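You operate a simulated robot arm through the tools that you are given. There is no shell and no other tool. Be economical: measure what you need, move in short steps, check, and stop when the job is done.

The job below is to be done with a simulated robot arm. You get a single attempt, and the scene is never put back.

## Task
Move the odd orange-band ball from rack A to the trolley's green ring; fit the lot tag of the rest.
Fine: plug toward the handle side; the tag goes down into the green clip; gate shut; both brakes stay on.

Only the result counts: the job must be done as asked and must still hold three seconds after the hand-in. Knocking over, shifting, dropping, spilling or breaking anything else fails it.

## Robot
A 7-joint arm with a two-finger parallel gripper on a trunk, on a base that drives. Base frame: it is fixed to the floor where the robot stands at the start and does not move with it; the origin is under the middle of the robot, x ahead of it, y to its left, z up. Units: mm, degrees, N and s.
With the tool pointing down near the work surface it reaches from about 440 to 900 mm from the robot's upright axis, wherever it stands. Its first joint turns from -115.0 to 115.0 degrees. Places, roughly: blue-band ball [-1500, 0, 1000]; green tag clip [800, 300, 1100]; long lane gate [700, -100, 1100]; rack brake lever [700, 300, 800]; trolley [-1000, -200, 600]; trolley brake lever [-1200, 200, 600]; trolley ring [-1200, -100, 800]. Payload 3.91 kg.
The tool frame sits at the grasp point between the pads (the TCP): z along the fingers, y along the line on which they close. The tips reach 30 mm beyond it. The gripper opens to 110 mm. The fingers are 20 mm wide and 10 mm thick; the gripper's body (48 by 112 mm) begins 55 mm behind the TCP.
Orientation is told as [roll, pitch, yaw] about the base's x, y, z axes, in that order, counted from this pose: with the fingers straight down and closing along the base's y, the tool's x points along the base's -x, its y along +y and its z along -z.

## Interface
- The arm moves only by the tool drive_tool. Its argument "increments" is one flat list of numbers, 7 for each row, row after row: the shift along the tool's x, y, z in units of 25 mm (1.0 is 25 mm), then the turn, a rotation vector about the tool's x, y, z in units of 4 degrees (1.0 is 4 degrees), then the closure in counts, from 0 (fully open) to 255 (shut). In form: [tx, ty, tz, ax, ay, az, fingers, tx, ty, tz, ax, ay, az, fingers, ...]. A call has 1 to 10 rows; each row shifts and turns the commanded pose from where the row before left it, along the tool's axes as they then stand. A call with a number of a shift or a turn outside -1 to 1 is refused whole. Rows are played at 5 a second. More than 50 mm and 8.6 degrees between two rows, or a gripper value outside its range, and nothing of the call is played. Where a pose cannot be reached the arm comes as near as it can. A force on the tool above 40 N (or 10 N above the force at the start of the call, whichever is more), or a blocked arm, ends the call early, and 0.2 s more pass. The fingers move at their own pace (about 153 mm/s each) and stop on an object; they squeeze with about 39 N. The grip force told is the motor's: it shows also when the fingers shut on nothing. Time passes only in rows, and 0.2 s behind the last, so rows that do not move let the fingers close. It gives the time, the measured TCP pose, the force on the tool (base axes), the opening and the grip force at its end, in the units of the frame above (readings bear some noise), with the torque about the TCP (base axes, N m) and any sound that the robot's microphone picked up.
- Cameras (640 x 400 px; columns grow to the right, rows downward): "scene" is now at [168.8, 131.8, 1419.8]; the picture's right is [-0.94, -0.34, 0.00], its down [-0.25, 0.70, -0.67] and it looks along [0.23, -0.63, -0.74] (base axes); focal length 214 px, centre (320, 200). "wrist" rides on the gripper at [72, 17, -103] in the tool frame; the picture's right is [-0.23, 0.97, 0.00], its down [-0.76, -0.18, -0.62] and it looks along [-0.61, -0.14, 0.78] (tool axes); focal length 222 px, centre (320, 200). There is no depth. A picture from a camera that has moved, and an enlarged one, comes with that camera's place and axes in the base frame and with its lens.
- get_image(camera): a new picture of that camera. The clock stands still meanwhile.
- raise_lower(by): slides the trunk up (or, below 0, down) by that many mm; the arm and the scene camera ride with it, the base frame stays. It gives what a move gives, with no picture.
- roll_base(legs): drives the robot by 1 to 6 legs, each [ahead, left, turn to the left] in mm, mm and degrees, along the robot's own axes; the way and the turn of a leg run together, so that a leg with both is an arc; at most 1500 mm and 180 degrees a leg. The arm and the cameras ride along, it lands a little off, and it stops where it bumps. It gives what a move gives.
- pan_tilt(pan, tilt): turns the head with the scene camera to pan (to the left, within 80 degrees either way) and tilt (down, from -29 to 69), counted from straight ahead of the robot. It gives what a move gives.
- close_up(camera, box): a new picture of the part [left, top, right, bottom] of that camera's present view, enlarged. The clock stands still meanwhile.
- sign_off(): hands the job in; it is judged then, once.

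Go step by step. Nothing tells you exact positions but the pictures and the camera data: compare them with the known pose of the tool, close in by small moves and look again before you grip or let go. The budget is 120 turns and 82 pictures, counting those below and the enlarged ones. Unless the task says otherwise, let go and move clear before handing in.

The tools are called after "Emit:" as a command line: name --argument value ..., lists and objects as JSON in quotes. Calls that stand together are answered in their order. drive_tool: Moves the arm, as the interface text tells. Its arguments: {"type":"object","properties":{"increments":{"type":"array","items":{"type":"number"}}},"required":["increments"]} The other tools are called the same way: raise_lower (by) slides the trunk up or down; roll_base (legs) drives the base; pan_tilt (pan, tilt) turns the head that bears the scene camera; get_image (camera) takes a picture; close_up (camera, box) takes an enlarged picture of a part of a camera's view; sign_off () hands the job in.

At the start:

```text
time_s: 0.0
eef_pos: [490.3, 158.0, 1279.7]
ee_rot: [-0.1, 0.0, -0.1]
force: [-0.4, 0.2, 0.0]
moment: [-0.01, 0.02, 0.0]
finger_gap: 109.9
grasp_force: 0.1
trunk travel left (down, up): [-775.0, 215.0]
robot x, y, heading: [-1.4, 1.2, -0.2]
head pan, tilt: [-70.1, 47.8]
```

scene: 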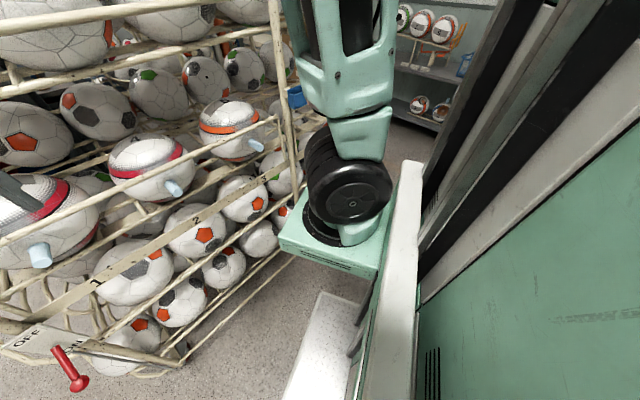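
wrist: 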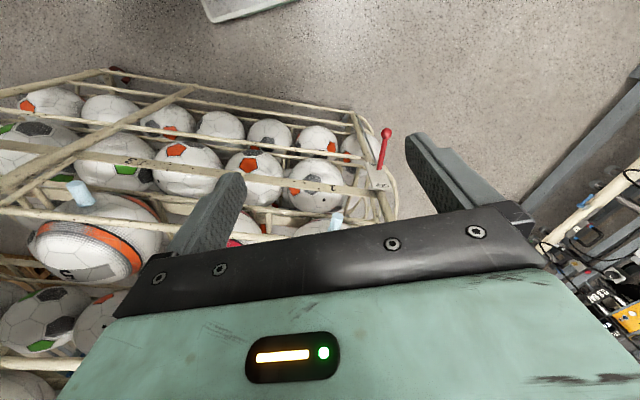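

I see a ball rack ahead of the robot with banded balls in front, lane numbers 1/2/3 and a red brake lever. I'll look around with the head first to find the gate, clip, tag and trolley.

Emit:
pan_tilt --pan 0 --tilt 30

Emit:
get_image --camera "scene"

```text
time_s: 1.4
eef_pos: [491.1, 158.0, 1280.6]
ee_rot: [-0.1, 0.0, 0.0]
force: [-0.1, -0.9, -0.2]
moment: [0.0, -0.03, -0.01]
finger_gap: 109.9
grasp_force: 0.1
trunk travel left (down, up): [-775.0, 215.0]
robot x, y, heading: [-2.4, 0.5, 0.1]
head pan, tilt: [0.0, 30.0]
```

```text
79 pictures are left
camera scene: at [232.4, 205.9, 1446.4], right [0.0, -1.0, 0.0], down [-0.5, 0.0, -0.87], along [0.87, 0.0, -0.5], focal length 214 px, centre (320, 200)
```

scene: 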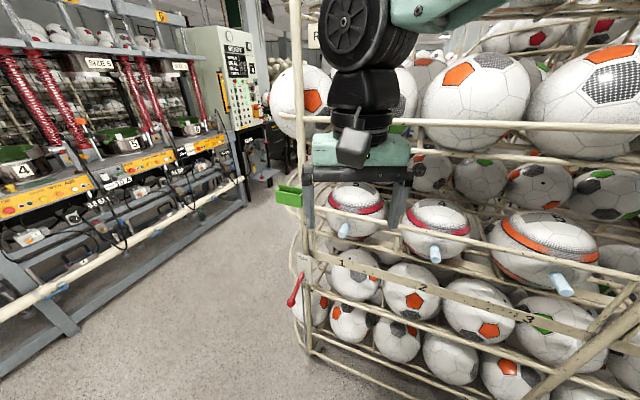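

The green clip is at the rack's left post, lanes 1–3 hold two red-band balls and one orange. I need details, so I'll enlarge and look elsewhere for tags.

Emit:
close_up --camera "scene" --box '[260, 150, 640, 388]'

Emit:
pan_tilt --pan -45 --tilt 25

Emit:
get_image --camera "scene"

Emit:
pan_tilt --pan 70 --tilt 30

Emit:
get_image --camera "scene"

```text
1.68 times, centred on (450, 269) of scene
camera zoom: at [232.4, 205.9, 1446.4], right [0.0, -1.0, 0.0], down [-0.5, 0.0, -0.87], along [0.87, 0.0, -0.5], focal length 360 px, centre (102, 84)
```

zoom: 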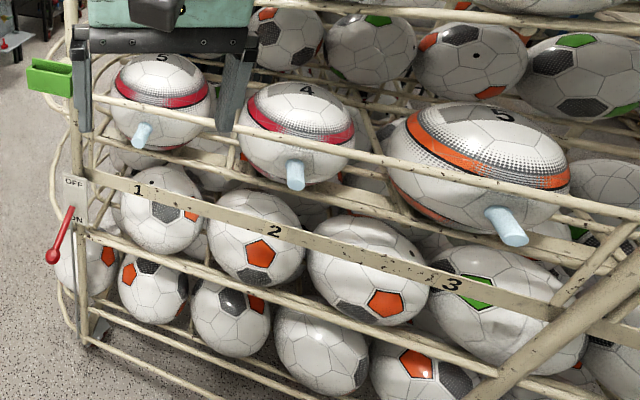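

```text
time_s: 2.5
eef_pos: [491.1, 158.3, 1279.3]
ee_rot: [0.0, -0.1, 0.0]
force: [0.2, 0.7, 0.0]
moment: [0.0, -0.01, 0.0]
finger_gap: 110.0
grasp_force: 0.0
trunk travel left (down, up): [-775.0, 215.0]
robot x, y, heading: [-1.4, 2.4, 0.1]
head pan, tilt: [-45.0, 25.0]
```

```text
77 pictures are left
camera scene: at [207.2, 140.9, 1454.3], right [-0.71, -0.71, 0.0], down [-0.3, 0.3, -0.91], along [0.64, -0.64, -0.42], focal length 214 px, centre (320, 200)
```

scene: 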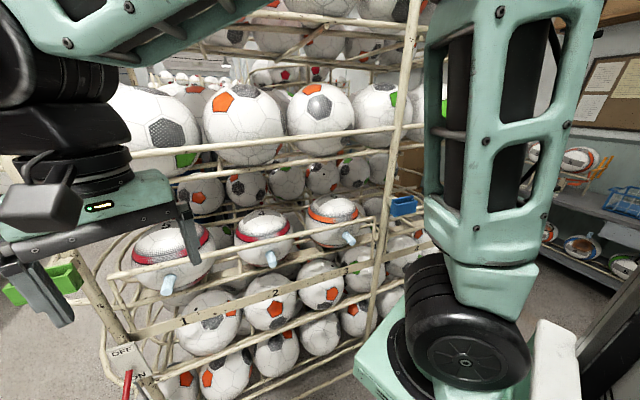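

```text
time_s: 4.5
eef_pos: [490.7, 158.1, 1280.0]
ee_rot: [-0.1, 0.0, 0.1]
force: [0.2, -0.1, 0.4]
moment: [0.0, 0.0, -0.01]
finger_gap: 109.9
grasp_force: 0.0
trunk travel left (down, up): [-775.0, 215.0]
robot x, y, heading: [-1.4, 1.3, -0.3]
head pan, tilt: [70.0, 30.0]
```

```text
76 pictures are left
camera scene: at [172.9, 291.0, 1446.4], right [0.94, -0.34, 0.0], down [-0.17, -0.47, -0.87], along [0.3, 0.81, -0.5], focal length 214 px, centre (320, 200)
```

scene: 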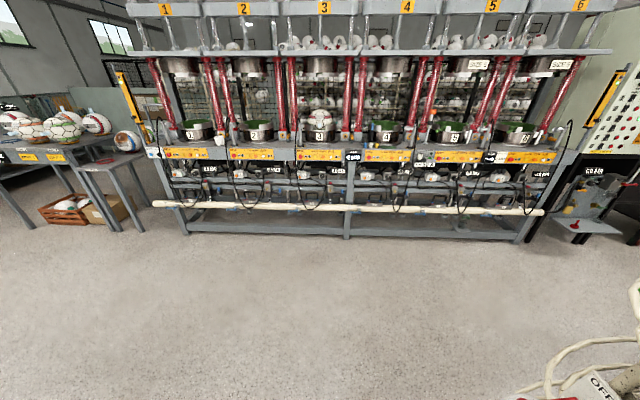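

The orange-band ball sits in lane 3 of the rack; two red-band ones in lanes 1 and 2. I don't see tags yet, so I'll turn left and look behind at the trolley.

Emit:
roll_base --legs '[[0, 0, 90]]'

Emit:
get_image --camera "scene"

```text
time_s: 8.7
eef_pos: [-158.5, 491.4, 1280.4]
ee_rot: [0.0, 0.0, 90.1]
force: [0.2, 0.5, 0.3]
moment: [-0.01, 0.01, 0.02]
finger_gap: 110.0
grasp_force: 0.0
trunk travel left (down, up): [-775.0, 215.0]
robot x, y, heading: [-1.1, -3.0, 90.1]
head pan, tilt: [70.0, 30.0]
```

```text
75 pictures are left
camera scene: at [-290.2, 173.8, 1446.4], right [0.34, 0.94, 0.0], down [0.47, -0.17, -0.87], along [-0.81, 0.3, -0.5], focal length 214 px, centre (320, 200)
```

scene: 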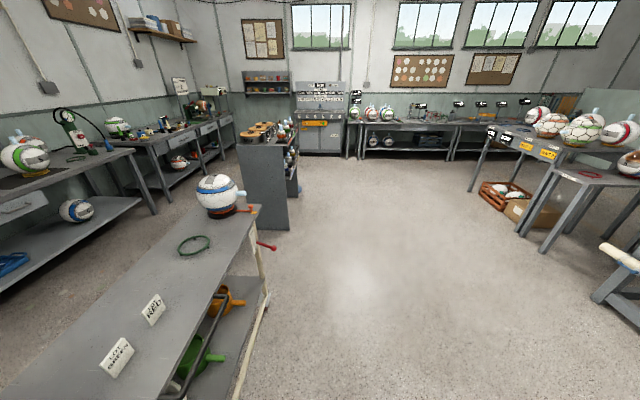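

The trolley is here: a blue-band ball, an empty green ring and two tags. Enlarging.

Emit:
close_up --camera "scene" --box '[60, 160, 300, 400]'

Emit:
close_up --camera "scene" --box '[70, 280, 190, 400]'

```text
1.67 times, centred on (180, 280) of scene
camera zoom: at [-290.2, 173.8, 1446.4], right [0.34, 0.94, 0.0], down [0.47, -0.17, -0.87], along [-0.81, 0.3, -0.5], focal length 358 px, centre (553, 67)
```

zoom: 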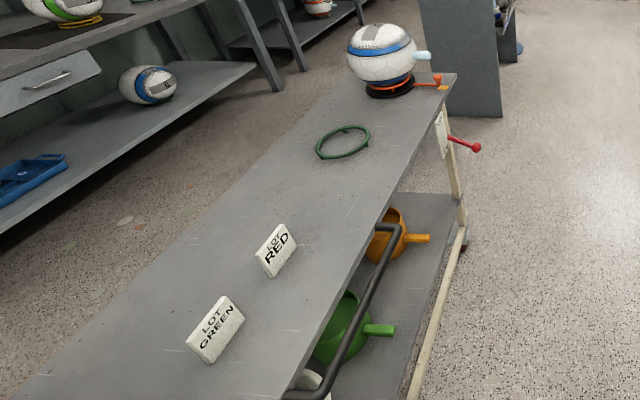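

```text
3.33 times, centred on (130, 340) of scene
camera zoom: at [-290.2, 173.8, 1446.4], right [0.34, 0.94, 0.0], down [0.47, -0.17, -0.87], along [-0.81, 0.3, -0.5], focal length 715 px, centre (953, -267)
```

zoom: 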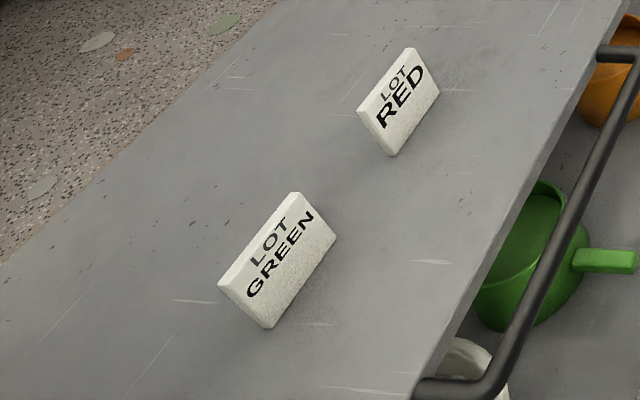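

The handle rail is along the trolley's long +y side, the same side the blue ball's plug faces; the RED tag (rest are red-band) is at about (-877,-187), table tilted about -20°. I'll drive to that side and face it, then look.

Emit:
roll_base --legs '[[496, 724, 0], [0, 0, 160]]'

Emit:
pan_tilt --pan 0 --tilt 45

Emit:
get_image --camera "scene"

Emit:
get_image --camera "wrist"

```text
time_s: 10.2
eef_pos: [-238.9, 540.2, 1278.9]
ee_rot: [-0.1, 0.0, 90.5]
force: [0.0, -0.2, -0.1]
moment: [0.02, -0.01, -0.03]
finger_gap: 110.0
grasp_force: 0.1
trunk travel left (down, up): [-775.0, 215.0]
robot x, y, heading: [-73.4, 52.0, 90.6]
head pan, tilt: [70.0, 30.0]
stopped in leg 1: the robot was blocked; the commanded pose is now the measured one
```

```text
time_s: 11.6
eef_pos: [-237.9, 541.2, 1280.5]
ee_rot: [0.0, 0.1, 90.6]
force: [0.1, 0.3, 0.3]
moment: [0.0, 0.0, -0.03]
finger_gap: 110.0
grasp_force: 0.0
trunk travel left (down, up): [-775.0, 215.0]
robot x, y, heading: [-78.2, 50.1, 90.6]
head pan, tilt: [0.0, 45.0]
```

```text
72 pictures are left
camera scene: at [-283.4, 273.9, 1423.8], right [1.0, 0.01, 0.0], down [0.01, -0.71, -0.71], along [-0.01, 0.71, -0.71], focal length 214 px, centre (320, 200)
```

scene: 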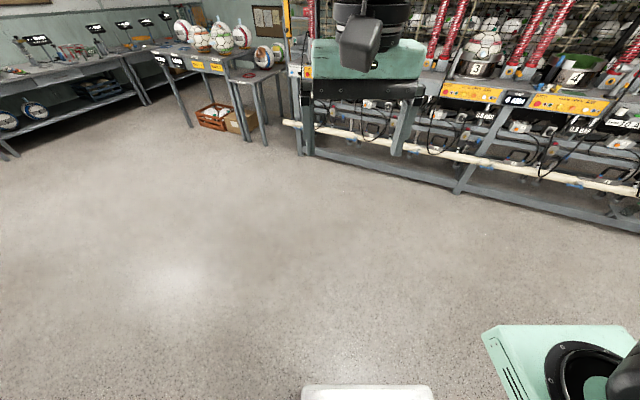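

```text
71 pictures are left
camera wrist: at [-254.2, 469.7, 1384.1], right [-0.98, 0.22, 0.0], down [0.17, 0.76, 0.62], along [0.14, 0.61, -0.78], focal length 222 px, centre (320, 200)
```

wrist: 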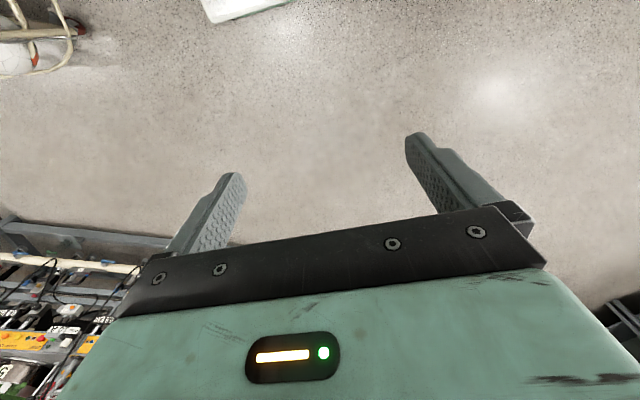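

The base was stopped after about 90 mm, probably against the trolley's near end. I'll look to the left and down.

Emit:
pan_tilt --pan 80 --tilt 55

Emit:
get_image --camera "scene"

```text
time_s: 13.2
eef_pos: [-238.0, 540.6, 1280.7]
ee_rot: [0.0, 0.0, 90.5]
force: [0.1, -0.3, -0.4]
moment: [0.02, -0.04, -0.02]
finger_gap: 109.9
grasp_force: 0.1
trunk travel left (down, up): [-775.0, 215.0]
robot x, y, heading: [-77.4, 58.0, 90.7]
head pan, tilt: [80.0, 55.0]
```

```text
70 pictures are left
camera scene: at [-353.7, 204.4, 1410.4], right [0.16, 0.99, 0.0], down [0.81, -0.13, -0.57], along [-0.57, 0.09, -0.82], focal length 214 px, centre (320, 200)
```

scene: 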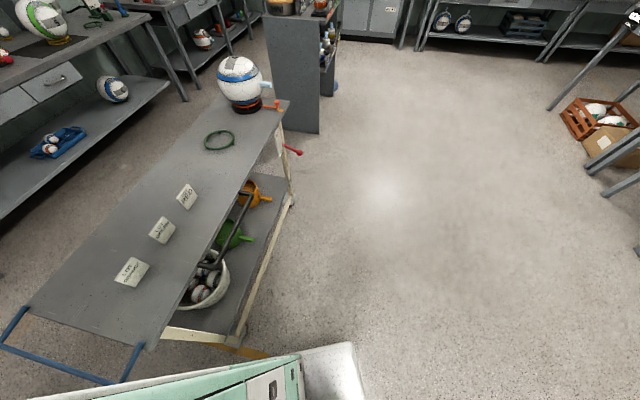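

Emit:
close_up --camera "scene" --box '[0, 170, 320, 390]'

Emit:
close_up --camera "scene" --box '[180, 40, 320, 180]'

```text
1.82 times, centred on (160, 280) of scene
camera zoom: at [-353.7, 204.4, 1410.4], right [0.16, 0.99, 0.0], down [0.81, -0.13, -0.57], along [-0.57, 0.09, -0.82], focal length 390 px, centre (611, 54)
```

zoom: 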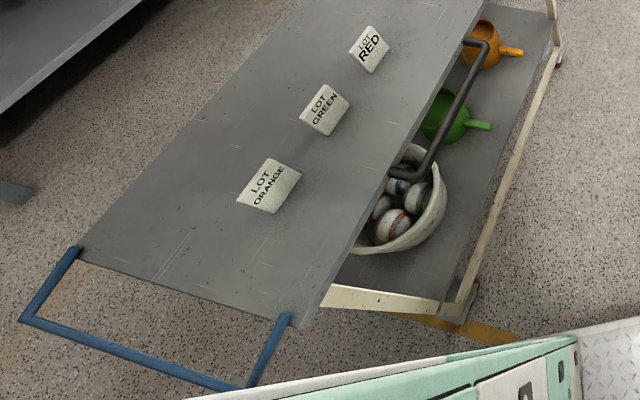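

```text
2.86 times, centred on (250, 110) of scene
camera zoom: at [-353.7, 204.4, 1410.4], right [0.16, 0.99, 0.0], down [0.81, -0.13, -0.57], along [-0.57, 0.09, -0.82], focal length 613 px, centre (520, 457)
```

zoom: 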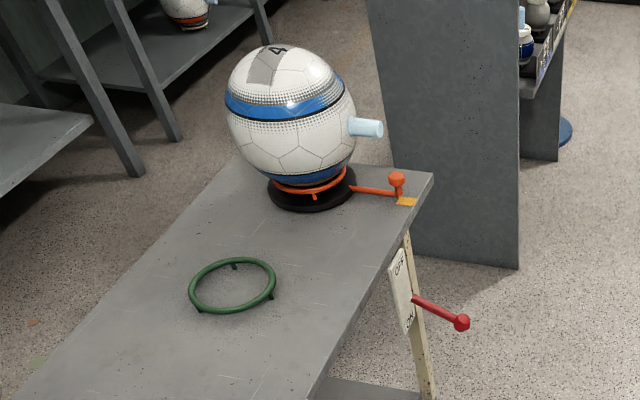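

Emit:
close_up --camera "scene" --box '[170, 170, 310, 310]'

Emit:
close_up --camera "scene" --box '[0, 290, 160, 400]'

```text
2.86 times, centred on (240, 240) of scene
camera zoom: at [-353.7, 204.4, 1410.4], right [0.16, 0.99, 0.0], down [0.81, -0.13, -0.57], along [-0.57, 0.09, -0.82], focal length 613 px, centre (549, 86)
```

zoom: 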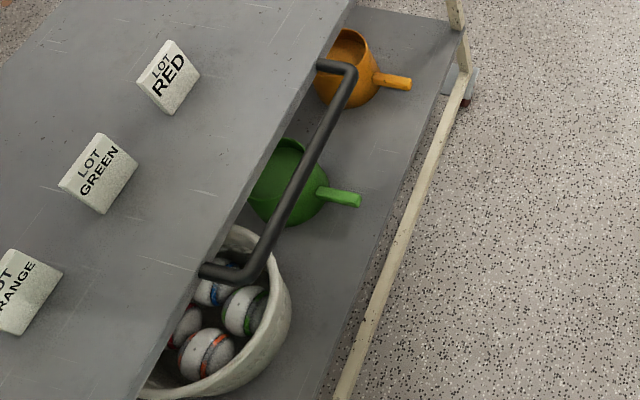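

```text
3.64 times, centred on (80, 345) of scene
camera zoom: at [-353.7, 204.4, 1410.4], right [0.16, 0.99, 0.0], down [0.81, -0.13, -0.57], along [-0.57, 0.09, -0.82], focal length 780 px, centre (1193, -327)
```

zoom: 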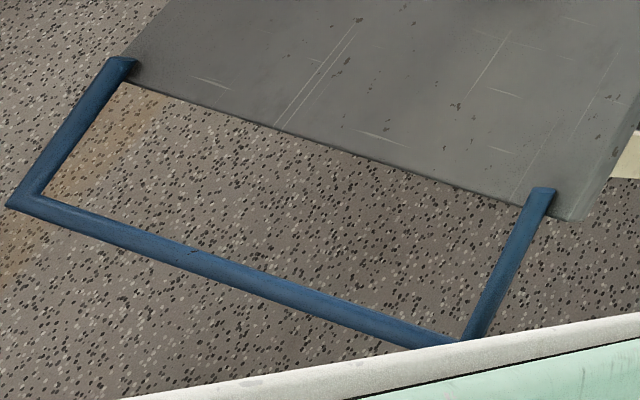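

Two bars exist: a blue bar at the near short end and a black D-handle on the long +y side; the blue ball's plug faces the long side. I'll go around to that long side with more clearance and look again.

Emit:
roll_base --legs '[[470, 0, 0], [0, 650, 0], [0, 0, 160]]'

Emit:
pan_tilt --pan 0 --tilt 45

Emit:
get_image --camera "scene"

Emit:
get_image --camera "wrist"

```text
time_s: 25.6
eef_pos: [-759.7, 2.1, 1280.4]
ee_rot: [0.0, 0.1, -111.6]
force: [0.1, 0.3, -0.4]
moment: [0.03, 0.03, -0.01]
finger_gap: 110.1
grasp_force: 0.0
trunk travel left (down, up): [-775.0, 215.0]
robot x, y, heading: [-726.2, 515.5, -111.4]
head pan, tilt: [80.0, 55.0]
```

```text
time_s: 27.2
eef_pos: [-759.4, 0.9, 1279.9]
ee_rot: [0.1, -0.1, -111.6]
force: [-0.1, 0.1, 0.2]
moment: [-0.02, 0.01, 0.03]
finger_gap: 110.1
grasp_force: 0.2
trunk travel left (down, up): [-775.0, 215.0]
robot x, y, heading: [-726.7, 516.4, -111.4]
head pan, tilt: [0.0, 45.0]
```

```text
65 pictures are left
camera scene: at [-617.5, 234.0, 1423.8], right [-0.93, 0.37, 0.0], down [0.26, 0.66, -0.71], along [-0.26, -0.66, -0.71], focal length 214 px, centre (320, 200)
```

scene: 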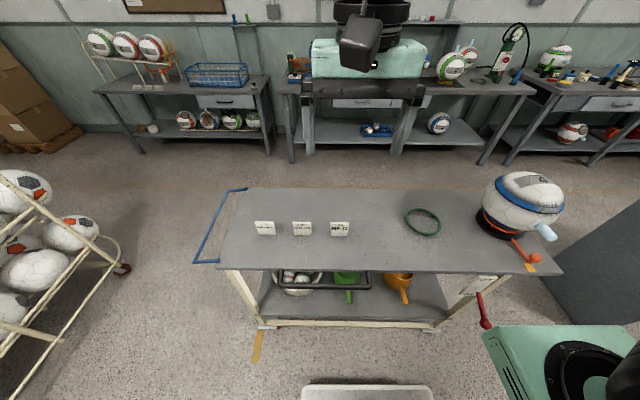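

```text
64 pictures are left
camera wrist: at [-716.4, 63.8, 1384.1], right [0.82, -0.57, 0.0], down [-0.45, -0.64, 0.62], along [-0.36, -0.51, -0.78], focal length 222 px, centre (320, 200)
```

wrist: 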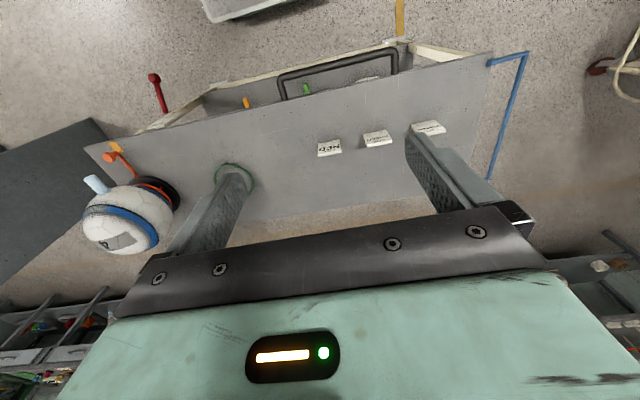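

Emit:
close_up --camera "scene" --box '[180, 170, 400, 340]'

Emit:
close_up --camera "scene" --box '[390, 160, 590, 330]'

```text
2.35 times, centred on (290, 255) of scene
camera zoom: at [-617.5, 234.0, 1423.8], right [-0.93, 0.37, 0.0], down [0.26, 0.66, -0.71], along [-0.26, -0.66, -0.71], focal length 505 px, centre (391, 71)
```

zoom: 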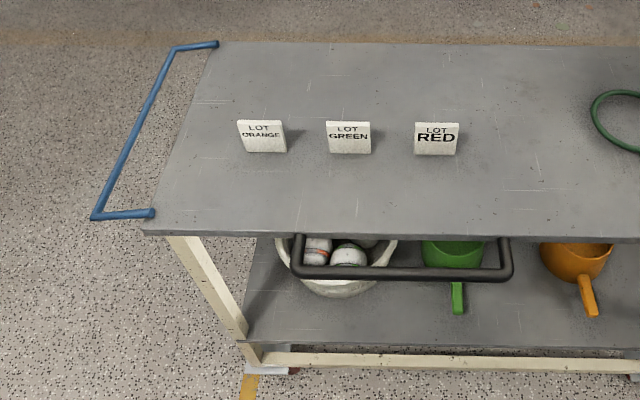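

```text
2.35 times, centred on (490, 245) of scene
camera zoom: at [-617.5, 234.0, 1423.8], right [-0.93, 0.37, 0.0], down [0.26, 0.66, -0.71], along [-0.26, -0.66, -0.71], focal length 505 px, centre (-80, 94)
```

zoom: 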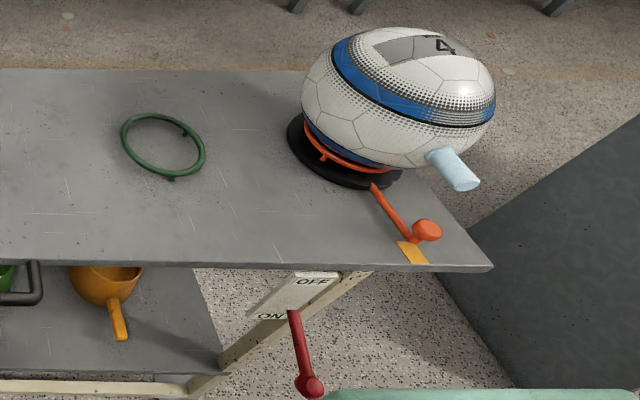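

I take the black D-handle on the aisle-facing long side as the handle side (blue ball's plug and tag faces also face that way). The RED tag is at about (-860,-187); I'll bring the gripper down above it to inspect.

Emit:
drive_tool --increments '[-1, -0.1, 1, 0, 0, 0, 0, -1, -0.1, 1, 0, 0, 0, 0, -1, -0.1, 1, 0, 0, 0, 0, -1, -0.1, 1, 0, 0, 0, 0, -1, -0.1, 1, 0, 0, 0, 0, -1, -0.1, 1, 0, 0, 0, 0, -1, -0.1, 1, 0, 0, 0, 0, -1, -0.1, 1, 0, 0, 0, 0, 0, 0, 1, 0, 0, 0, 0, 0, 0, 1, 0, 0, 0, 0]'

Emit:
get_image --camera "wrist"

Emit:
close_up --camera "scene" --box '[230, 170, 410, 290]'

```text
time_s: 29.4
eef_pos: [-852.7, -176.6, 1029.3]
ee_rot: [-0.2, 0.1, -111.6]
force: [0.4, -0.4, -0.6]
moment: [-0.03, -0.03, 0.0]
finger_gap: 110.0
grasp_force: 0.0
trunk travel left (down, up): [-775.0, 215.0]
robot x, y, heading: [-725.3, 514.1, -111.3]
head pan, tilt: [0.0, 45.0]
```

```text
61 pictures are left
camera wrist: at [-809.3, -113.8, 1133.7], right [0.82, -0.57, 0.0], down [-0.44, -0.64, 0.62], along [-0.36, -0.51, -0.78], focal length 222 px, centre (320, 200)
```

wrist: 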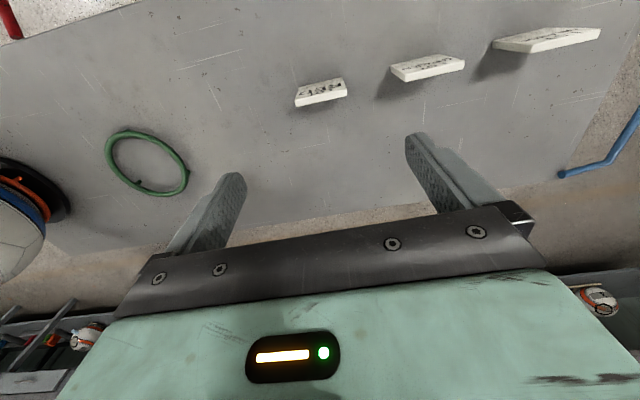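

```text
3.33 times, centred on (320, 230) of scene
camera zoom: at [-617.6, 234.2, 1423.8], right [-0.93, 0.37, 0.0], down [0.26, 0.66, -0.71], along [-0.26, -0.66, -0.71], focal length 715 px, centre (320, 100)
```

zoom: 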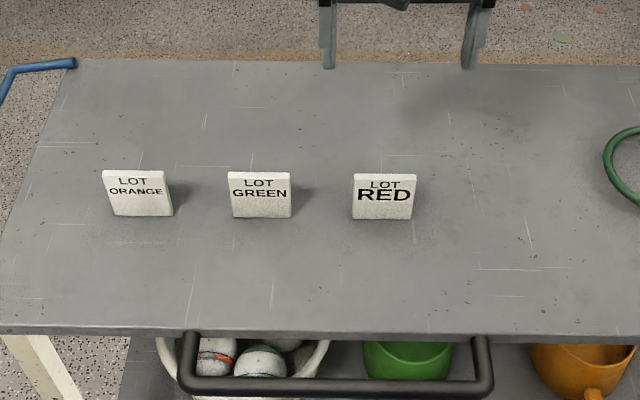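

The RED tag stands upright at about (-852,-175), face toward me, ~64 mm wide. I'll turn the tool 90° so the fingers close across its thickness.

Emit:
drive_tool --increments '[0, 0, 0, 0, 0, 1, 0, 0, 0, 0, 0, 0, 1, 0, 0, 0, 0, 0, 0, 1, 0, 0, 0, 0, 0, 0, 1, 0, 0, 0, 0, 0, 0, 1, 0, 0, 0, 0, 0, 0, 1, 0, 0, 0, 0, 0, 0, 1, 0, 0, 0, 0, 0, 0, 1, 0, 0, 0, 0, 0, 0, 1, 0, 0, 0, 0, 0, 0, 1, 0]'

Emit:
drive_tool --increments '[0, 0, 0, 0, 0, 1, 0, 0, 0, 0, 0, 0, 1, 0, 0, 0, 0, 0, 0, 1, 0, 0, 0, 0, 0, 0, 1, 0, 0, 0, 0, 0, 0, 1, 0, 0, 0, 0, 0, 0, 1, 0, 0, 0, 0, 0, 0, 1, 0, 0, 0, 0, 0, 0, 1, 0, 0, 0, 0, 0, 0, 1, 0, 0, 0, 0, 0, 0, 1, 0]'

Emit:
drive_tool --increments '[0, 0, 1, 0, 0, 1, 0, 0, 0, 1, 0, 0, 1, 0, 0, 0, 1, 0, 0, 0.5, 0]'

Emit:
get_image --camera "wrist"

Emit:
close_up --camera "scene" --box '[270, 140, 420, 260]'

```text
time_s: 31.6
eef_pos: [-852.2, -176.0, 1029.9]
ee_rot: [0.0, 0.0, -151.7]
force: [0.3, -0.8, 0.5]
moment: [0.0, -0.03, 0.02]
finger_gap: 110.1
grasp_force: 0.0
trunk travel left (down, up): [-775.0, 215.0]
robot x, y, heading: [-725.6, 514.2, -111.5]
head pan, tilt: [0.0, 45.0]
```

```text
time_s: 33.8
eef_pos: [-852.4, -177.1, 1029.9]
ee_rot: [0.0, 0.0, 168.3]
force: [0.6, -1.1, -0.4]
moment: [0.0, 0.0, 0.0]
finger_gap: 109.9
grasp_force: 0.2
trunk travel left (down, up): [-775.0, 215.0]
robot x, y, heading: [-727.2, 518.0, -111.4]
head pan, tilt: [0.0, 45.0]
```

```text
time_s: 34.6
eef_pos: [-853.9, -177.9, 954.6]
ee_rot: [-0.1, 0.0, 158.3]
force: [-0.7, 0.2, 0.3]
moment: [-0.02, 0.0, -0.02]
finger_gap: 110.1
grasp_force: 0.0
trunk travel left (down, up): [-775.0, 215.0]
robot x, y, heading: [-727.7, 515.4, -111.7]
head pan, tilt: [0.0, 45.0]
```

```text
59 pictures are left
camera wrist: at [-791.1, -219.1, 1058.7], right [-0.57, -0.82, 0.0], down [-0.64, 0.45, 0.62], along [-0.51, 0.35, -0.78], focal length 222 px, centre (320, 200)
```

wrist: 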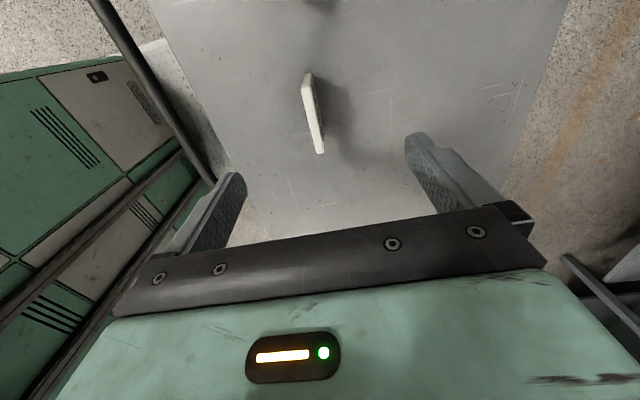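

```text
3.33 times, centred on (345, 200) of scene
camera zoom: at [-617.5, 234.3, 1423.9], right [-0.93, 0.37, 0.0], down [0.26, 0.66, -0.71], along [-0.26, -0.66, -0.71], focal length 715 px, centre (237, 200)
```

zoom: 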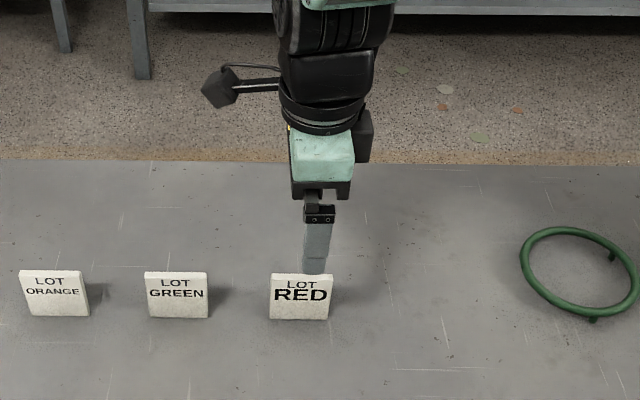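

The tag is between the fingers, ~8 mm toward +e from the TCP. I'll shift, go down and check before closing.

Emit:
drive_tool --increments '[0.32, 0, 1, 0, 0, 0, 0, 0, 0, 1, 0, 0, 0, 0, 0, 0, 1, 0, 0, 0, 0, 0, 0, 0.8, 0, 0, 0, 0]'

Emit:
get_image --camera "wrist"

Emit:
close_up --camera "scene" --box '[290, 170, 400, 240]'

```text
time_s: 35.6
eef_pos: [-843.5, -179.0, 861.0]
ee_rot: [0.0, 0.0, 158.3]
force: [0.8, -0.8, -0.2]
moment: [0.01, 0.01, 0.02]
finger_gap: 110.1
grasp_force: 0.0
trunk travel left (down, up): [-775.0, 215.0]
robot x, y, heading: [-729.9, 517.0, -111.2]
head pan, tilt: [0.0, 45.0]
```

```text
57 pictures are left
camera wrist: at [-782.0, -221.1, 964.0], right [-0.57, -0.82, 0.0], down [-0.64, 0.45, 0.62], along [-0.51, 0.35, -0.78], focal length 222 px, centre (320, 200)
```

wrist: 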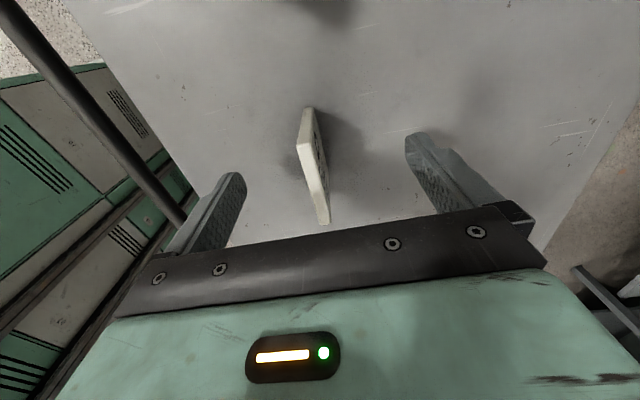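

```text
5.71 times, centred on (345, 205) of scene
camera zoom: at [-617.5, 234.2, 1423.8], right [-0.93, 0.37, 0.0], down [0.26, 0.66, -0.71], along [-0.26, -0.66, -0.71], focal length 1226 px, centre (177, 171)
```

zoom: 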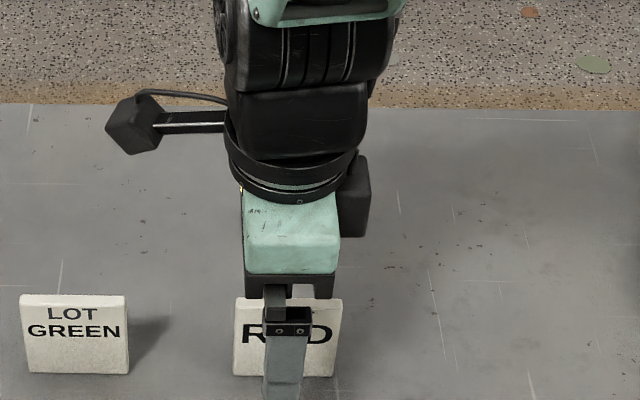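

Tag is centred lengthwise, about 6 mm toward the robot side of the fingers' middle. I'll correct, lower 15 mm and close.

Emit:
drive_tool --increments '[0, -0.24, 0.6, 0, 0, 0, 0, 0, 0, 0, 0, 0, 0, 120, 0, 0, 0, 0, 0, 0, 200, 0, 0, 0, 0, 0, 0, 255, 0, 0, 0, 0, 0, 0, 255, 0, 0, 0, 0, 0, 0, 255]'

Emit:
get_image --camera "wrist"

```text
time_s: 37.0
eef_pos: [-841.9, -174.1, 845.7]
ee_rot: [0.0, -0.1, 158.4]
force: [0.0, 0.6, 0.1]
moment: [0.0, 0.02, 0.0]
finger_gap: 8.1
grasp_force: 39.2
trunk travel left (down, up): [-775.0, 215.0]
robot x, y, heading: [-726.2, 516.2, -111.7]
head pan, tilt: [0.0, 45.0]
```

```text
55 pictures are left
camera wrist: at [-779.9, -215.7, 949.4], right [-0.57, -0.82, 0.0], down [-0.64, 0.45, 0.62], along [-0.51, 0.35, -0.78], focal length 222 px, centre (320, 200)
```

wrist: 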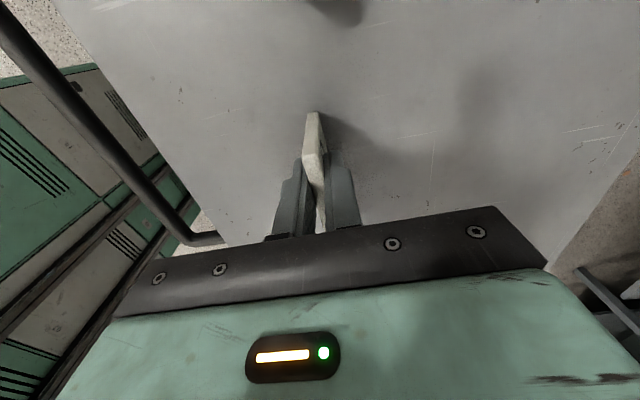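

Gripped: gap 8 mm, 39 N. Now lift straight up and retract.

Emit:
drive_tool --increments '[0, 0, -1, 0, 0, 0, 255, 0, 0, -1, 0, 0, 0, 255, 0, 0, -1, 0, 0, 0, 255, 0, 0, -1, 0, 0, 0, 255, 0, 0, -1, 0, 0, 0, 255, 0, 0, -1, 0, 0, 0, 255, 0, 0, -1, 0, 0, 0, 255, 0, 0, -1, 0, 0, 0, 255, 0, 0, -1, 0, 0, 0, 255, 0, 0, -1, 0, 0, 0, 255]'

Emit:
drive_tool --increments '[0, -1, -1, 0, 0, 0, 255, 0, -1, -1, 0, 0, 0, 255, 0, -1, -1, 0, 0, 0, 255, 0, -1, -1, 0, 0, 0, 255, 0, -1, -1, 0, 0, 0, 255, 0, -1, -1, 0, 0, 0, 255, 0, -1, -1, 0, 0, 0, 255, 0, -1, 0, 0, 0, 0, 255]'

Emit:
get_image --camera "scene"

```text
time_s: 39.2
eef_pos: [-842.4, -173.8, 1094.2]
ee_rot: [0.0, -0.1, 158.4]
force: [-0.1, -0.1, -0.1]
moment: [0.03, 0.0, 0.01]
finger_gap: 8.0
grasp_force: 39.0
trunk travel left (down, up): [-775.0, 215.0]
robot x, y, heading: [-726.1, 518.1, -111.3]
head pan, tilt: [0.0, 45.0]
```

```text
time_s: 41.0
eef_pos: [-769.3, 12.3, 1270.3]
ee_rot: [-0.1, -0.1, 158.4]
force: [0.9, -0.6, -0.9]
moment: [0.0, -0.01, -0.05]
finger_gap: 7.9
grasp_force: 39.2
trunk travel left (down, up): [-775.0, 215.0]
robot x, y, heading: [-722.1, 515.1, -111.7]
head pan, tilt: [0.0, 45.0]
```

```text
54 pictures are left
camera scene: at [-617.5, 233.7, 1423.7], right [-0.93, 0.37, 0.0], down [0.26, 0.66, -0.71], along [-0.26, -0.66, -0.71], focal length 214 px, centre (320, 200)
```

scene: 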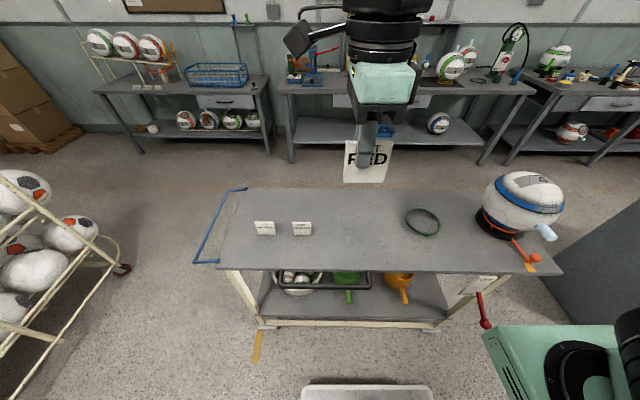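

The RED tag is secure in hand. Now I drive back to the rack near the green clip.

Emit:
roll_base --legs '[[0, 0, 111.5], [690, 0, 0], [0, -230, 0]]'

Emit:
pan_tilt --pan 0 --tilt 35

Emit:
get_image --camera "scene"

```text
time_s: 50.8
eef_pos: [464.5, 405.0, 1268.0]
ee_rot: [0.1, 0.1, -91.2]
force: [-0.8, 0.3, -0.6]
moment: [0.0, 0.02, 0.04]
finger_gap: 8.1
grasp_force: 38.8
trunk travel left (down, up): [-775.0, 215.0]
robot x, y, heading: [-23.8, 270.5, -1.2]
head pan, tilt: [0.0, 45.0]
```

```text
time_s: 51.5
eef_pos: [465.4, 404.0, 1269.8]
ee_rot: [0.1, -0.1, -91.3]
force: [-0.5, -0.4, 1.1]
moment: [0.02, -0.02, 0.0]
finger_gap: 7.8
grasp_force: 39.3
trunk travel left (down, up): [-775.0, 215.0]
robot x, y, heading: [-22.1, 271.5, -1.2]
head pan, tilt: [0.0, 35.0]
```

```text
53 pictures are left
camera scene: at [211.3, 470.3, 1438.5], right [-0.02, -1.0, 0.0], down [-0.57, 0.01, -0.82], along [0.82, -0.02, -0.57], focal length 214 px, centre (320, 200)
```

scene: 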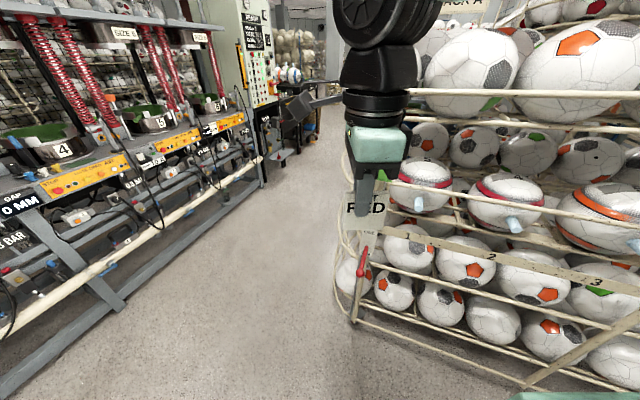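

The held tag hides the clip. I'll shift the arm left and zoom on it.

Emit:
drive_tool --increments '[1, 0, 0, 0, 0, 0, 255, 1, 0, 0, 0, 0, 0, 255, 1, 0, 0, 0, 0, 0, 255, 1, 0, 0, 0, 0, 0, 255, 1, 0, 0, 0, 0, 0, 255]'

Emit:
get_image --camera "wrist"

Emit:
close_up --camera "scene" --box '[300, 110, 480, 222]'

```text
time_s: 52.7
eef_pos: [466.1, 528.9, 1268.8]
ee_rot: [0.0, -0.1, -91.3]
force: [0.5, -1.0, -0.7]
moment: [-0.01, -0.01, 0.01]
finger_gap: 8.0
grasp_force: 39.1
trunk travel left (down, up): [-775.0, 215.0]
robot x, y, heading: [-22.0, 268.6, -1.4]
head pan, tilt: [0.0, 35.0]
```

```text
52 pictures are left
camera wrist: at [486.3, 602.4, 1373.2], right [0.97, -0.25, 0.0], down [-0.2, -0.76, 0.62], along [-0.16, -0.6, -0.78], focal length 222 px, centre (320, 200)
```

wrist: 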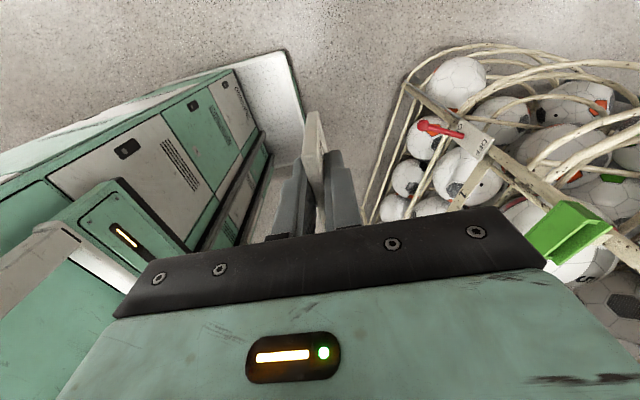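

```text
3.56 times, centred on (390, 166) of scene
camera zoom: at [211.2, 469.9, 1438.6], right [-0.02, -1.0, 0.0], down [-0.57, 0.01, -0.82], along [0.82, -0.02, -0.57], focal length 763 px, centre (71, 321)
```

zoom: 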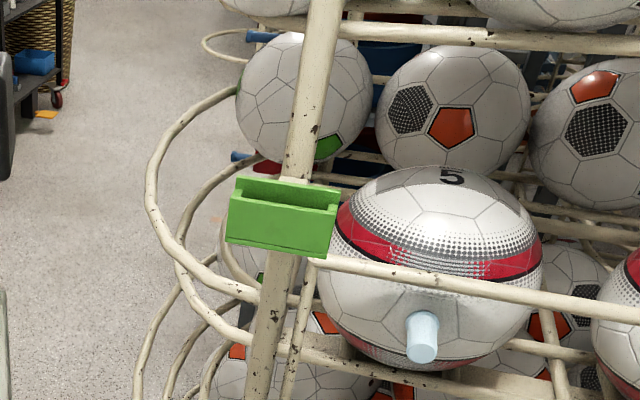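

The clip is an open-top pocket in front of the corner post (~(775,282,1160)), so a tool held straight down would hit the post. I'll return to the trolley and re-grip the tag by its ends with the tool tilted toward the rack.

Emit:
roll_base --legs '[[0, 246, 0], [-700, 0, 0], [0, 0, -110.2]]'

Emit:
pan_tilt --pan 0 --tilt 45

Emit:
get_image --camera "scene"

```text
time_s: 62.6
eef_pos: [-671.6, -23.3, 1268.6]
ee_rot: [0.0, 0.0, 156.2]
force: [-0.5, -0.9, 0.4]
moment: [0.02, -0.02, 0.03]
finger_gap: 8.1
grasp_force: 39.0
trunk travel left (down, up): [-775.0, 215.0]
robot x, y, heading: [-723.8, 529.5, -113.8]
head pan, tilt: [0.0, 35.0]
```

```text
time_s: 63.4
eef_pos: [-671.8, -22.9, 1268.4]
ee_rot: [0.0, 0.1, 156.2]
force: [0.0, -0.2, -0.7]
moment: [0.03, -0.01, -0.02]
finger_gap: 8.1
grasp_force: 38.6
trunk travel left (down, up): [-775.0, 215.0]
robot x, y, heading: [-722.4, 530.8, -113.9]
head pan, tilt: [0.0, 45.0]
```

```text
50 pictures are left
camera scene: at [-625.9, 243.1, 1423.8], right [-0.92, 0.4, 0.0], down [0.28, 0.65, -0.71], along [-0.29, -0.65, -0.71], focal length 214 px, centre (320, 200)
```

scene: 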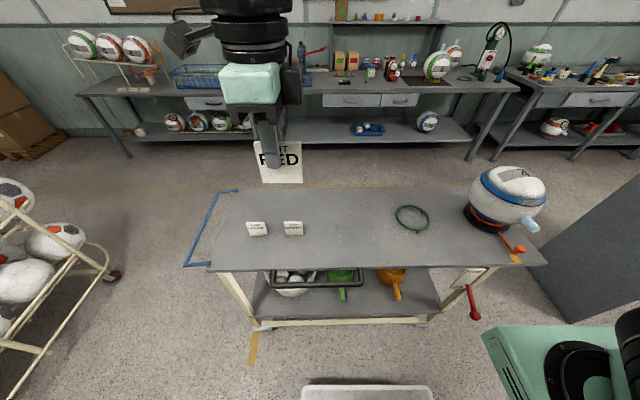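

I'll set the tag down 40 mm further along from its old spot, then release.

Emit:
drive_tool --increments '[-0.54, 0.83, 1, 0, 0, 0, 255, -0.54, 0.83, 1, 0, 0, 0, 255, -0.54, 0.83, 1, 0, 0, 0, 255, -0.54, 0.83, 1, 0, 0, 0, 255, -0.54, 0.83, 1, 0, 0, 0, 255, -0.54, 0.83, 1, 0, 0, 0, 255, -0.54, 0.83, 1, 0, 0, 0, 255, -0.54, 0.83, 1, 0, 0, 0, 255, -0.54, 0.83, 1, 0, 0, 0, 255, -0.54, 0.83, 1, 0, 0, 0, 255]'

Emit:
drive_tool --increments '[0, 0, 1, 0, 0, 0, 255, 0, 0, 1, 0, 0, 0, 255, 0, 0, 1, 0, 0, 0, 255, 0, 0, 1, 0, 0, 0, 255, 0, 0, 1, 0, 0, 0, 255, 0, 0, 1, 0, 0, 0, 255]'

```text
time_s: 65.6
eef_pos: [-877.7, -158.2, 1020.0]
ee_rot: [-0.1, 0.1, 156.2]
force: [0.3, 0.5, 0.5]
moment: [0.01, -0.05, 0.02]
finger_gap: 8.1
grasp_force: 39.1
trunk travel left (down, up): [-775.0, 215.0]
robot x, y, heading: [-723.4, 530.1, -113.8]
head pan, tilt: [0.0, 45.0]
```

```text
time_s: 67.0
eef_pos: [-879.5, -158.7, 869.1]
ee_rot: [0.0, 0.0, 156.2]
force: [0.1, 0.3, -0.3]
moment: [0.02, 0.03, -0.02]
finger_gap: 8.0
grasp_force: 38.7
trunk travel left (down, up): [-775.0, 215.0]
robot x, y, heading: [-726.8, 528.6, -113.7]
head pan, tilt: [0.0, 45.0]
```

Emit:
drive_tool --increments '[0, 0, 0.5, 0, 0, 0, 255, 0, 0, 0.3, 0, 0, 0, 255, 0, 0, 0.1, 0, 0, 0, 255, 0, 0, 0, 0, 0, 0, 255]'

Emit:
close_up --camera "scene" --box '[270, 170, 430, 270]'

```text
time_s: 68.0
eef_pos: [-879.3, -158.7, 846.7]
ee_rot: [0.0, 0.0, 156.2]
force: [-0.5, 0.5, -0.6]
moment: [0.03, -0.02, 0.03]
finger_gap: 8.2
grasp_force: 38.9
trunk travel left (down, up): [-775.0, 215.0]
robot x, y, heading: [-723.4, 526.2, -113.8]
head pan, tilt: [0.0, 45.0]
```

```text
4.00 times, centred on (350, 220) of scene
camera zoom: at [-625.9, 243.1, 1423.8], right [-0.92, 0.4, 0.0], down [0.29, 0.65, -0.71], along [-0.29, -0.65, -0.71], focal length 858 px, centre (200, 120)
```

zoom: 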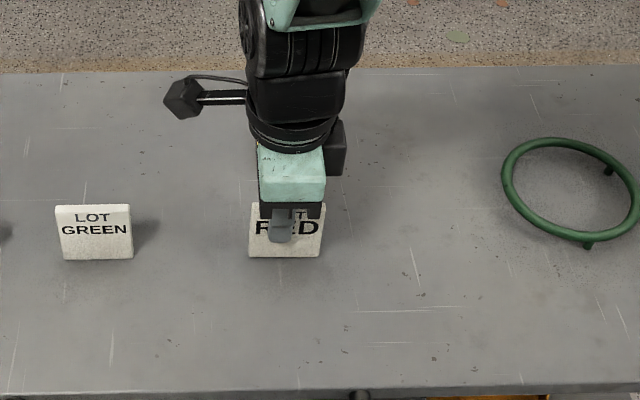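

Emit:
drive_tool --increments '[0, 0, 0.05, 0, 0, 0, 255, 0, 0, 0, 0, 0, 0, 225, 0, 0, 0, 0, 0, 0, 160, 0, 0, 0, 0, 0, 0, 80, 0, 0, -0.5, 0, 0, 0, 0, 0, 0, -1, 0, 0, 0, 0, 0, 0, -1, 0, 0, 0, 0, 0, 0, -1, 0, 0, 0, 0, 0, 0, -1, 0, 0, 0, 0]'

Emit:
drive_tool --increments '[0, -1, -1, 0, 0, -1, 0, 0, 0, 0, 0, 0, -1, 0, 0, 0, 0, 0, 0, -1, 0, 0, 0, 0, 0, 0, -1, 0, 0, 0, 0, 0, 0, -1, 0, 0, 0, 0, 0, 0, -1, 0, 0, 0, 0, 0, 0, -1, 0, 0, 0, 0, 0, 0, -1, 0, 0, 0, 0, 0, 0, -1, 0, 0, 0, 0, 0, 0, -1, 0]'

Emit:
drive_tool --increments '[0, 0, 0, 0, 0, -1, 0, 0, 0, 0, 0, 0, -1, 0, 0, 0, 0, 0, 0, -1, 0, 0, 0, 0, 0, 0, -1, 0, 0, 0, 0, 0, 0, -1, 0, 0, 0, 0, 0, 0, -1, 0, 0, 0, 0, 0, 0, -1, 0, 0, 0, 0, 0, 0, -1, 0, 0, 0, 0, 0, 0, -1, 0, 0, 0, 0, 0, 0, -1, 0]'

Emit:
close_up --camera "scene" --box '[270, 170, 430, 270]'

```text
time_s: 70.0
eef_pos: [-879.7, -158.2, 958.3]
ee_rot: [0.0, -0.2, 156.3]
force: [-0.3, -1.0, -0.1]
moment: [0.0, -0.03, -0.02]
finger_gap: 110.3
grasp_force: 0.1
trunk travel left (down, up): [-775.0, 215.0]
robot x, y, heading: [-724.5, 527.7, -113.6]
head pan, tilt: [0.0, 45.0]
```

```text
time_s: 72.2
eef_pos: [-869.2, -136.9, 983.2]
ee_rot: [-0.1, -0.1, -163.8]
force: [-0.1, 0.2, -0.8]
moment: [-0.02, 0.02, -0.01]
finger_gap: 110.0
grasp_force: 0.1
trunk travel left (down, up): [-775.0, 215.0]
robot x, y, heading: [-721.5, 529.9, -113.5]
head pan, tilt: [0.0, 45.0]
```

```text
time_s: 74.4
eef_pos: [-869.6, -135.8, 984.0]
ee_rot: [0.0, -0.1, -123.8]
force: [-0.4, -0.4, 0.3]
moment: [0.01, 0.03, -0.04]
finger_gap: 110.0
grasp_force: 0.0
trunk travel left (down, up): [-775.0, 215.0]
robot x, y, heading: [-722.7, 529.5, -114.0]
head pan, tilt: [0.0, 45.0]
```

```text
4.00 times, centred on (350, 220) of scene
camera zoom: at [-625.9, 243.1, 1423.8], right [-0.92, 0.4, 0.0], down [0.29, 0.65, -0.71], along [-0.29, -0.65, -0.71], focal length 858 px, centre (200, 120)
```

zoom: 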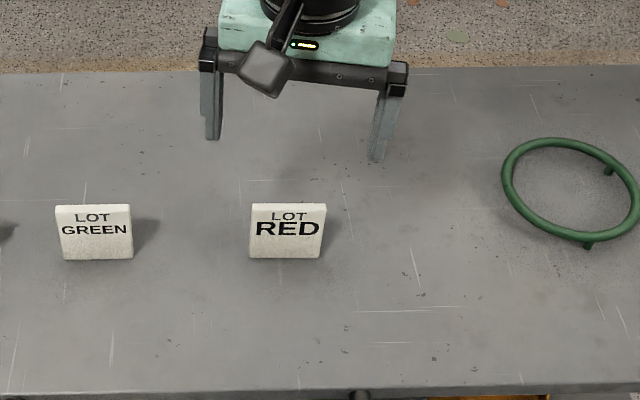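

The RED tag stands upright. Now finish the yaw and tilt the tool 45° so it points forward-down.

Emit:
drive_tool --increments '[0, 0, 0, 0, 0, -1, 0, 0, 0, 0, 0, 0, -1, 0, 0, 0, 0, 0, 0, -0.5, 0, 1, 0, 0, 0, -1, 0, 0, 1, 0, 0, 0, -1, 0, 0, 0, 0, 0, 0, -1, 0, 0, 0, 0, 0, 0, -1, 0, 0, 0, 0, 0, 0, -1, 0, 0, 0, 0, 0, 0, -1, 0, 0, 0, 0, 0, 0, -1, 0, 0]'

Emit:
drive_tool --increments '[0, 0, 0, 0, -1, 0, 0, 0, 0, 0, 0, -1, 0, 0, 0, 0, 0, 0, -1, 0, 0, 0, 0, 0, 0, -1, 0, 0, 0, 0, 0, 0, -0.25, 0, 0]'

Emit:
get_image --camera "wrist"

```text
time_s: 76.6
eef_pos: [-849.2, -90.6, 981.3]
ee_rot: [0.1, -28.2, -113.8]
force: [0.5, 0.2, 2.0]
moment: [0.0, 0.0, 0.04]
finger_gap: 109.8
grasp_force: 0.0
trunk travel left (down, up): [-775.0, 215.0]
robot x, y, heading: [-722.4, 533.0, -113.7]
head pan, tilt: [0.0, 45.0]
```

```text
time_s: 77.8
eef_pos: [-848.4, -89.3, 981.7]
ee_rot: [0.0, -45.1, -113.8]
force: [-0.6, 1.1, -0.4]
moment: [0.04, 0.01, 0.01]
finger_gap: 110.1
grasp_force: 0.1
trunk travel left (down, up): [-775.0, 215.0]
robot x, y, heading: [-725.8, 530.6, -113.8]
head pan, tilt: [0.0, 45.0]
```

```text
47 pictures are left
camera wrist: at [-782.0, 18.2, 1003.8], right [0.83, -0.54, 0.16], down [-0.2, -0.02, 0.98], along [-0.53, -0.84, -0.12], focal length 222 px, centre (320, 200)
```

wrist: 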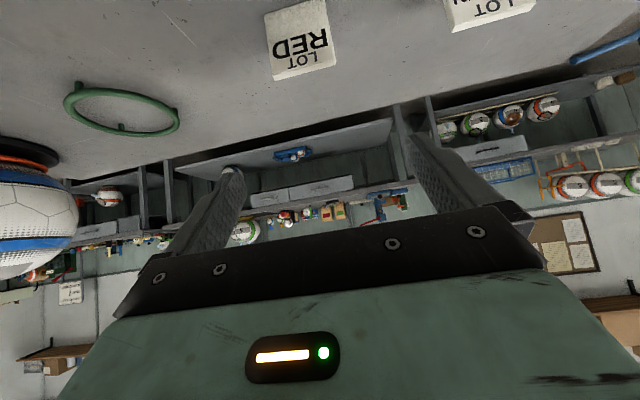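

Emit:
drive_tool --increments '[0.31, 0, 0.87, 0, 0, 0, 0, 0.31, 0, 0.87, 0, 0, 0, 0, 0.31, 0, 0.87, 0, 0, 0, 0, 0.31, 0, 0.87, 0, 0, 0, 0, 0.31, 0, 0.87, 0, 0, 0, 0]'

Emit:
get_image --camera "wrist"

Emit:
close_up --camera "scene" --box '[270, 170, 430, 270]'

```text
time_s: 79.0
eef_pos: [-868.9, -135.4, 877.0]
ee_rot: [-0.1, -45.0, -113.8]
force: [0.6, 0.4, 0.1]
moment: [0.02, 0.03, 0.01]
finger_gap: 109.9
grasp_force: 0.1
trunk travel left (down, up): [-775.0, 215.0]
robot x, y, heading: [-723.3, 531.9, -113.7]
head pan, tilt: [0.0, 45.0]
```

```text
46 pictures are left
camera wrist: at [-802.1, -28.3, 898.7], right [0.83, -0.54, 0.16], down [-0.2, -0.02, 0.98], along [-0.53, -0.84, -0.12], focal length 222 px, centre (320, 200)
```

wrist: 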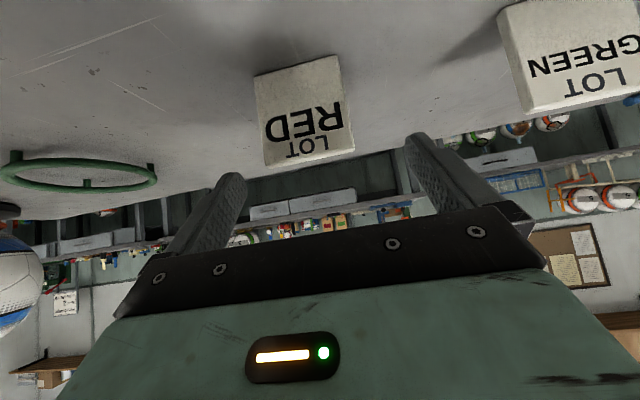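

```text
4.00 times, centred on (350, 220) of scene
camera zoom: at [-625.7, 243.4, 1423.9], right [-0.92, 0.4, 0.0], down [0.28, 0.65, -0.71], along [-0.29, -0.65, -0.71], focal length 858 px, centre (200, 120)
```

zoom: 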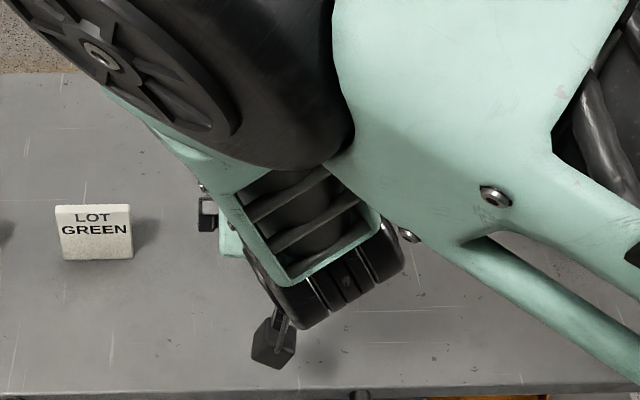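

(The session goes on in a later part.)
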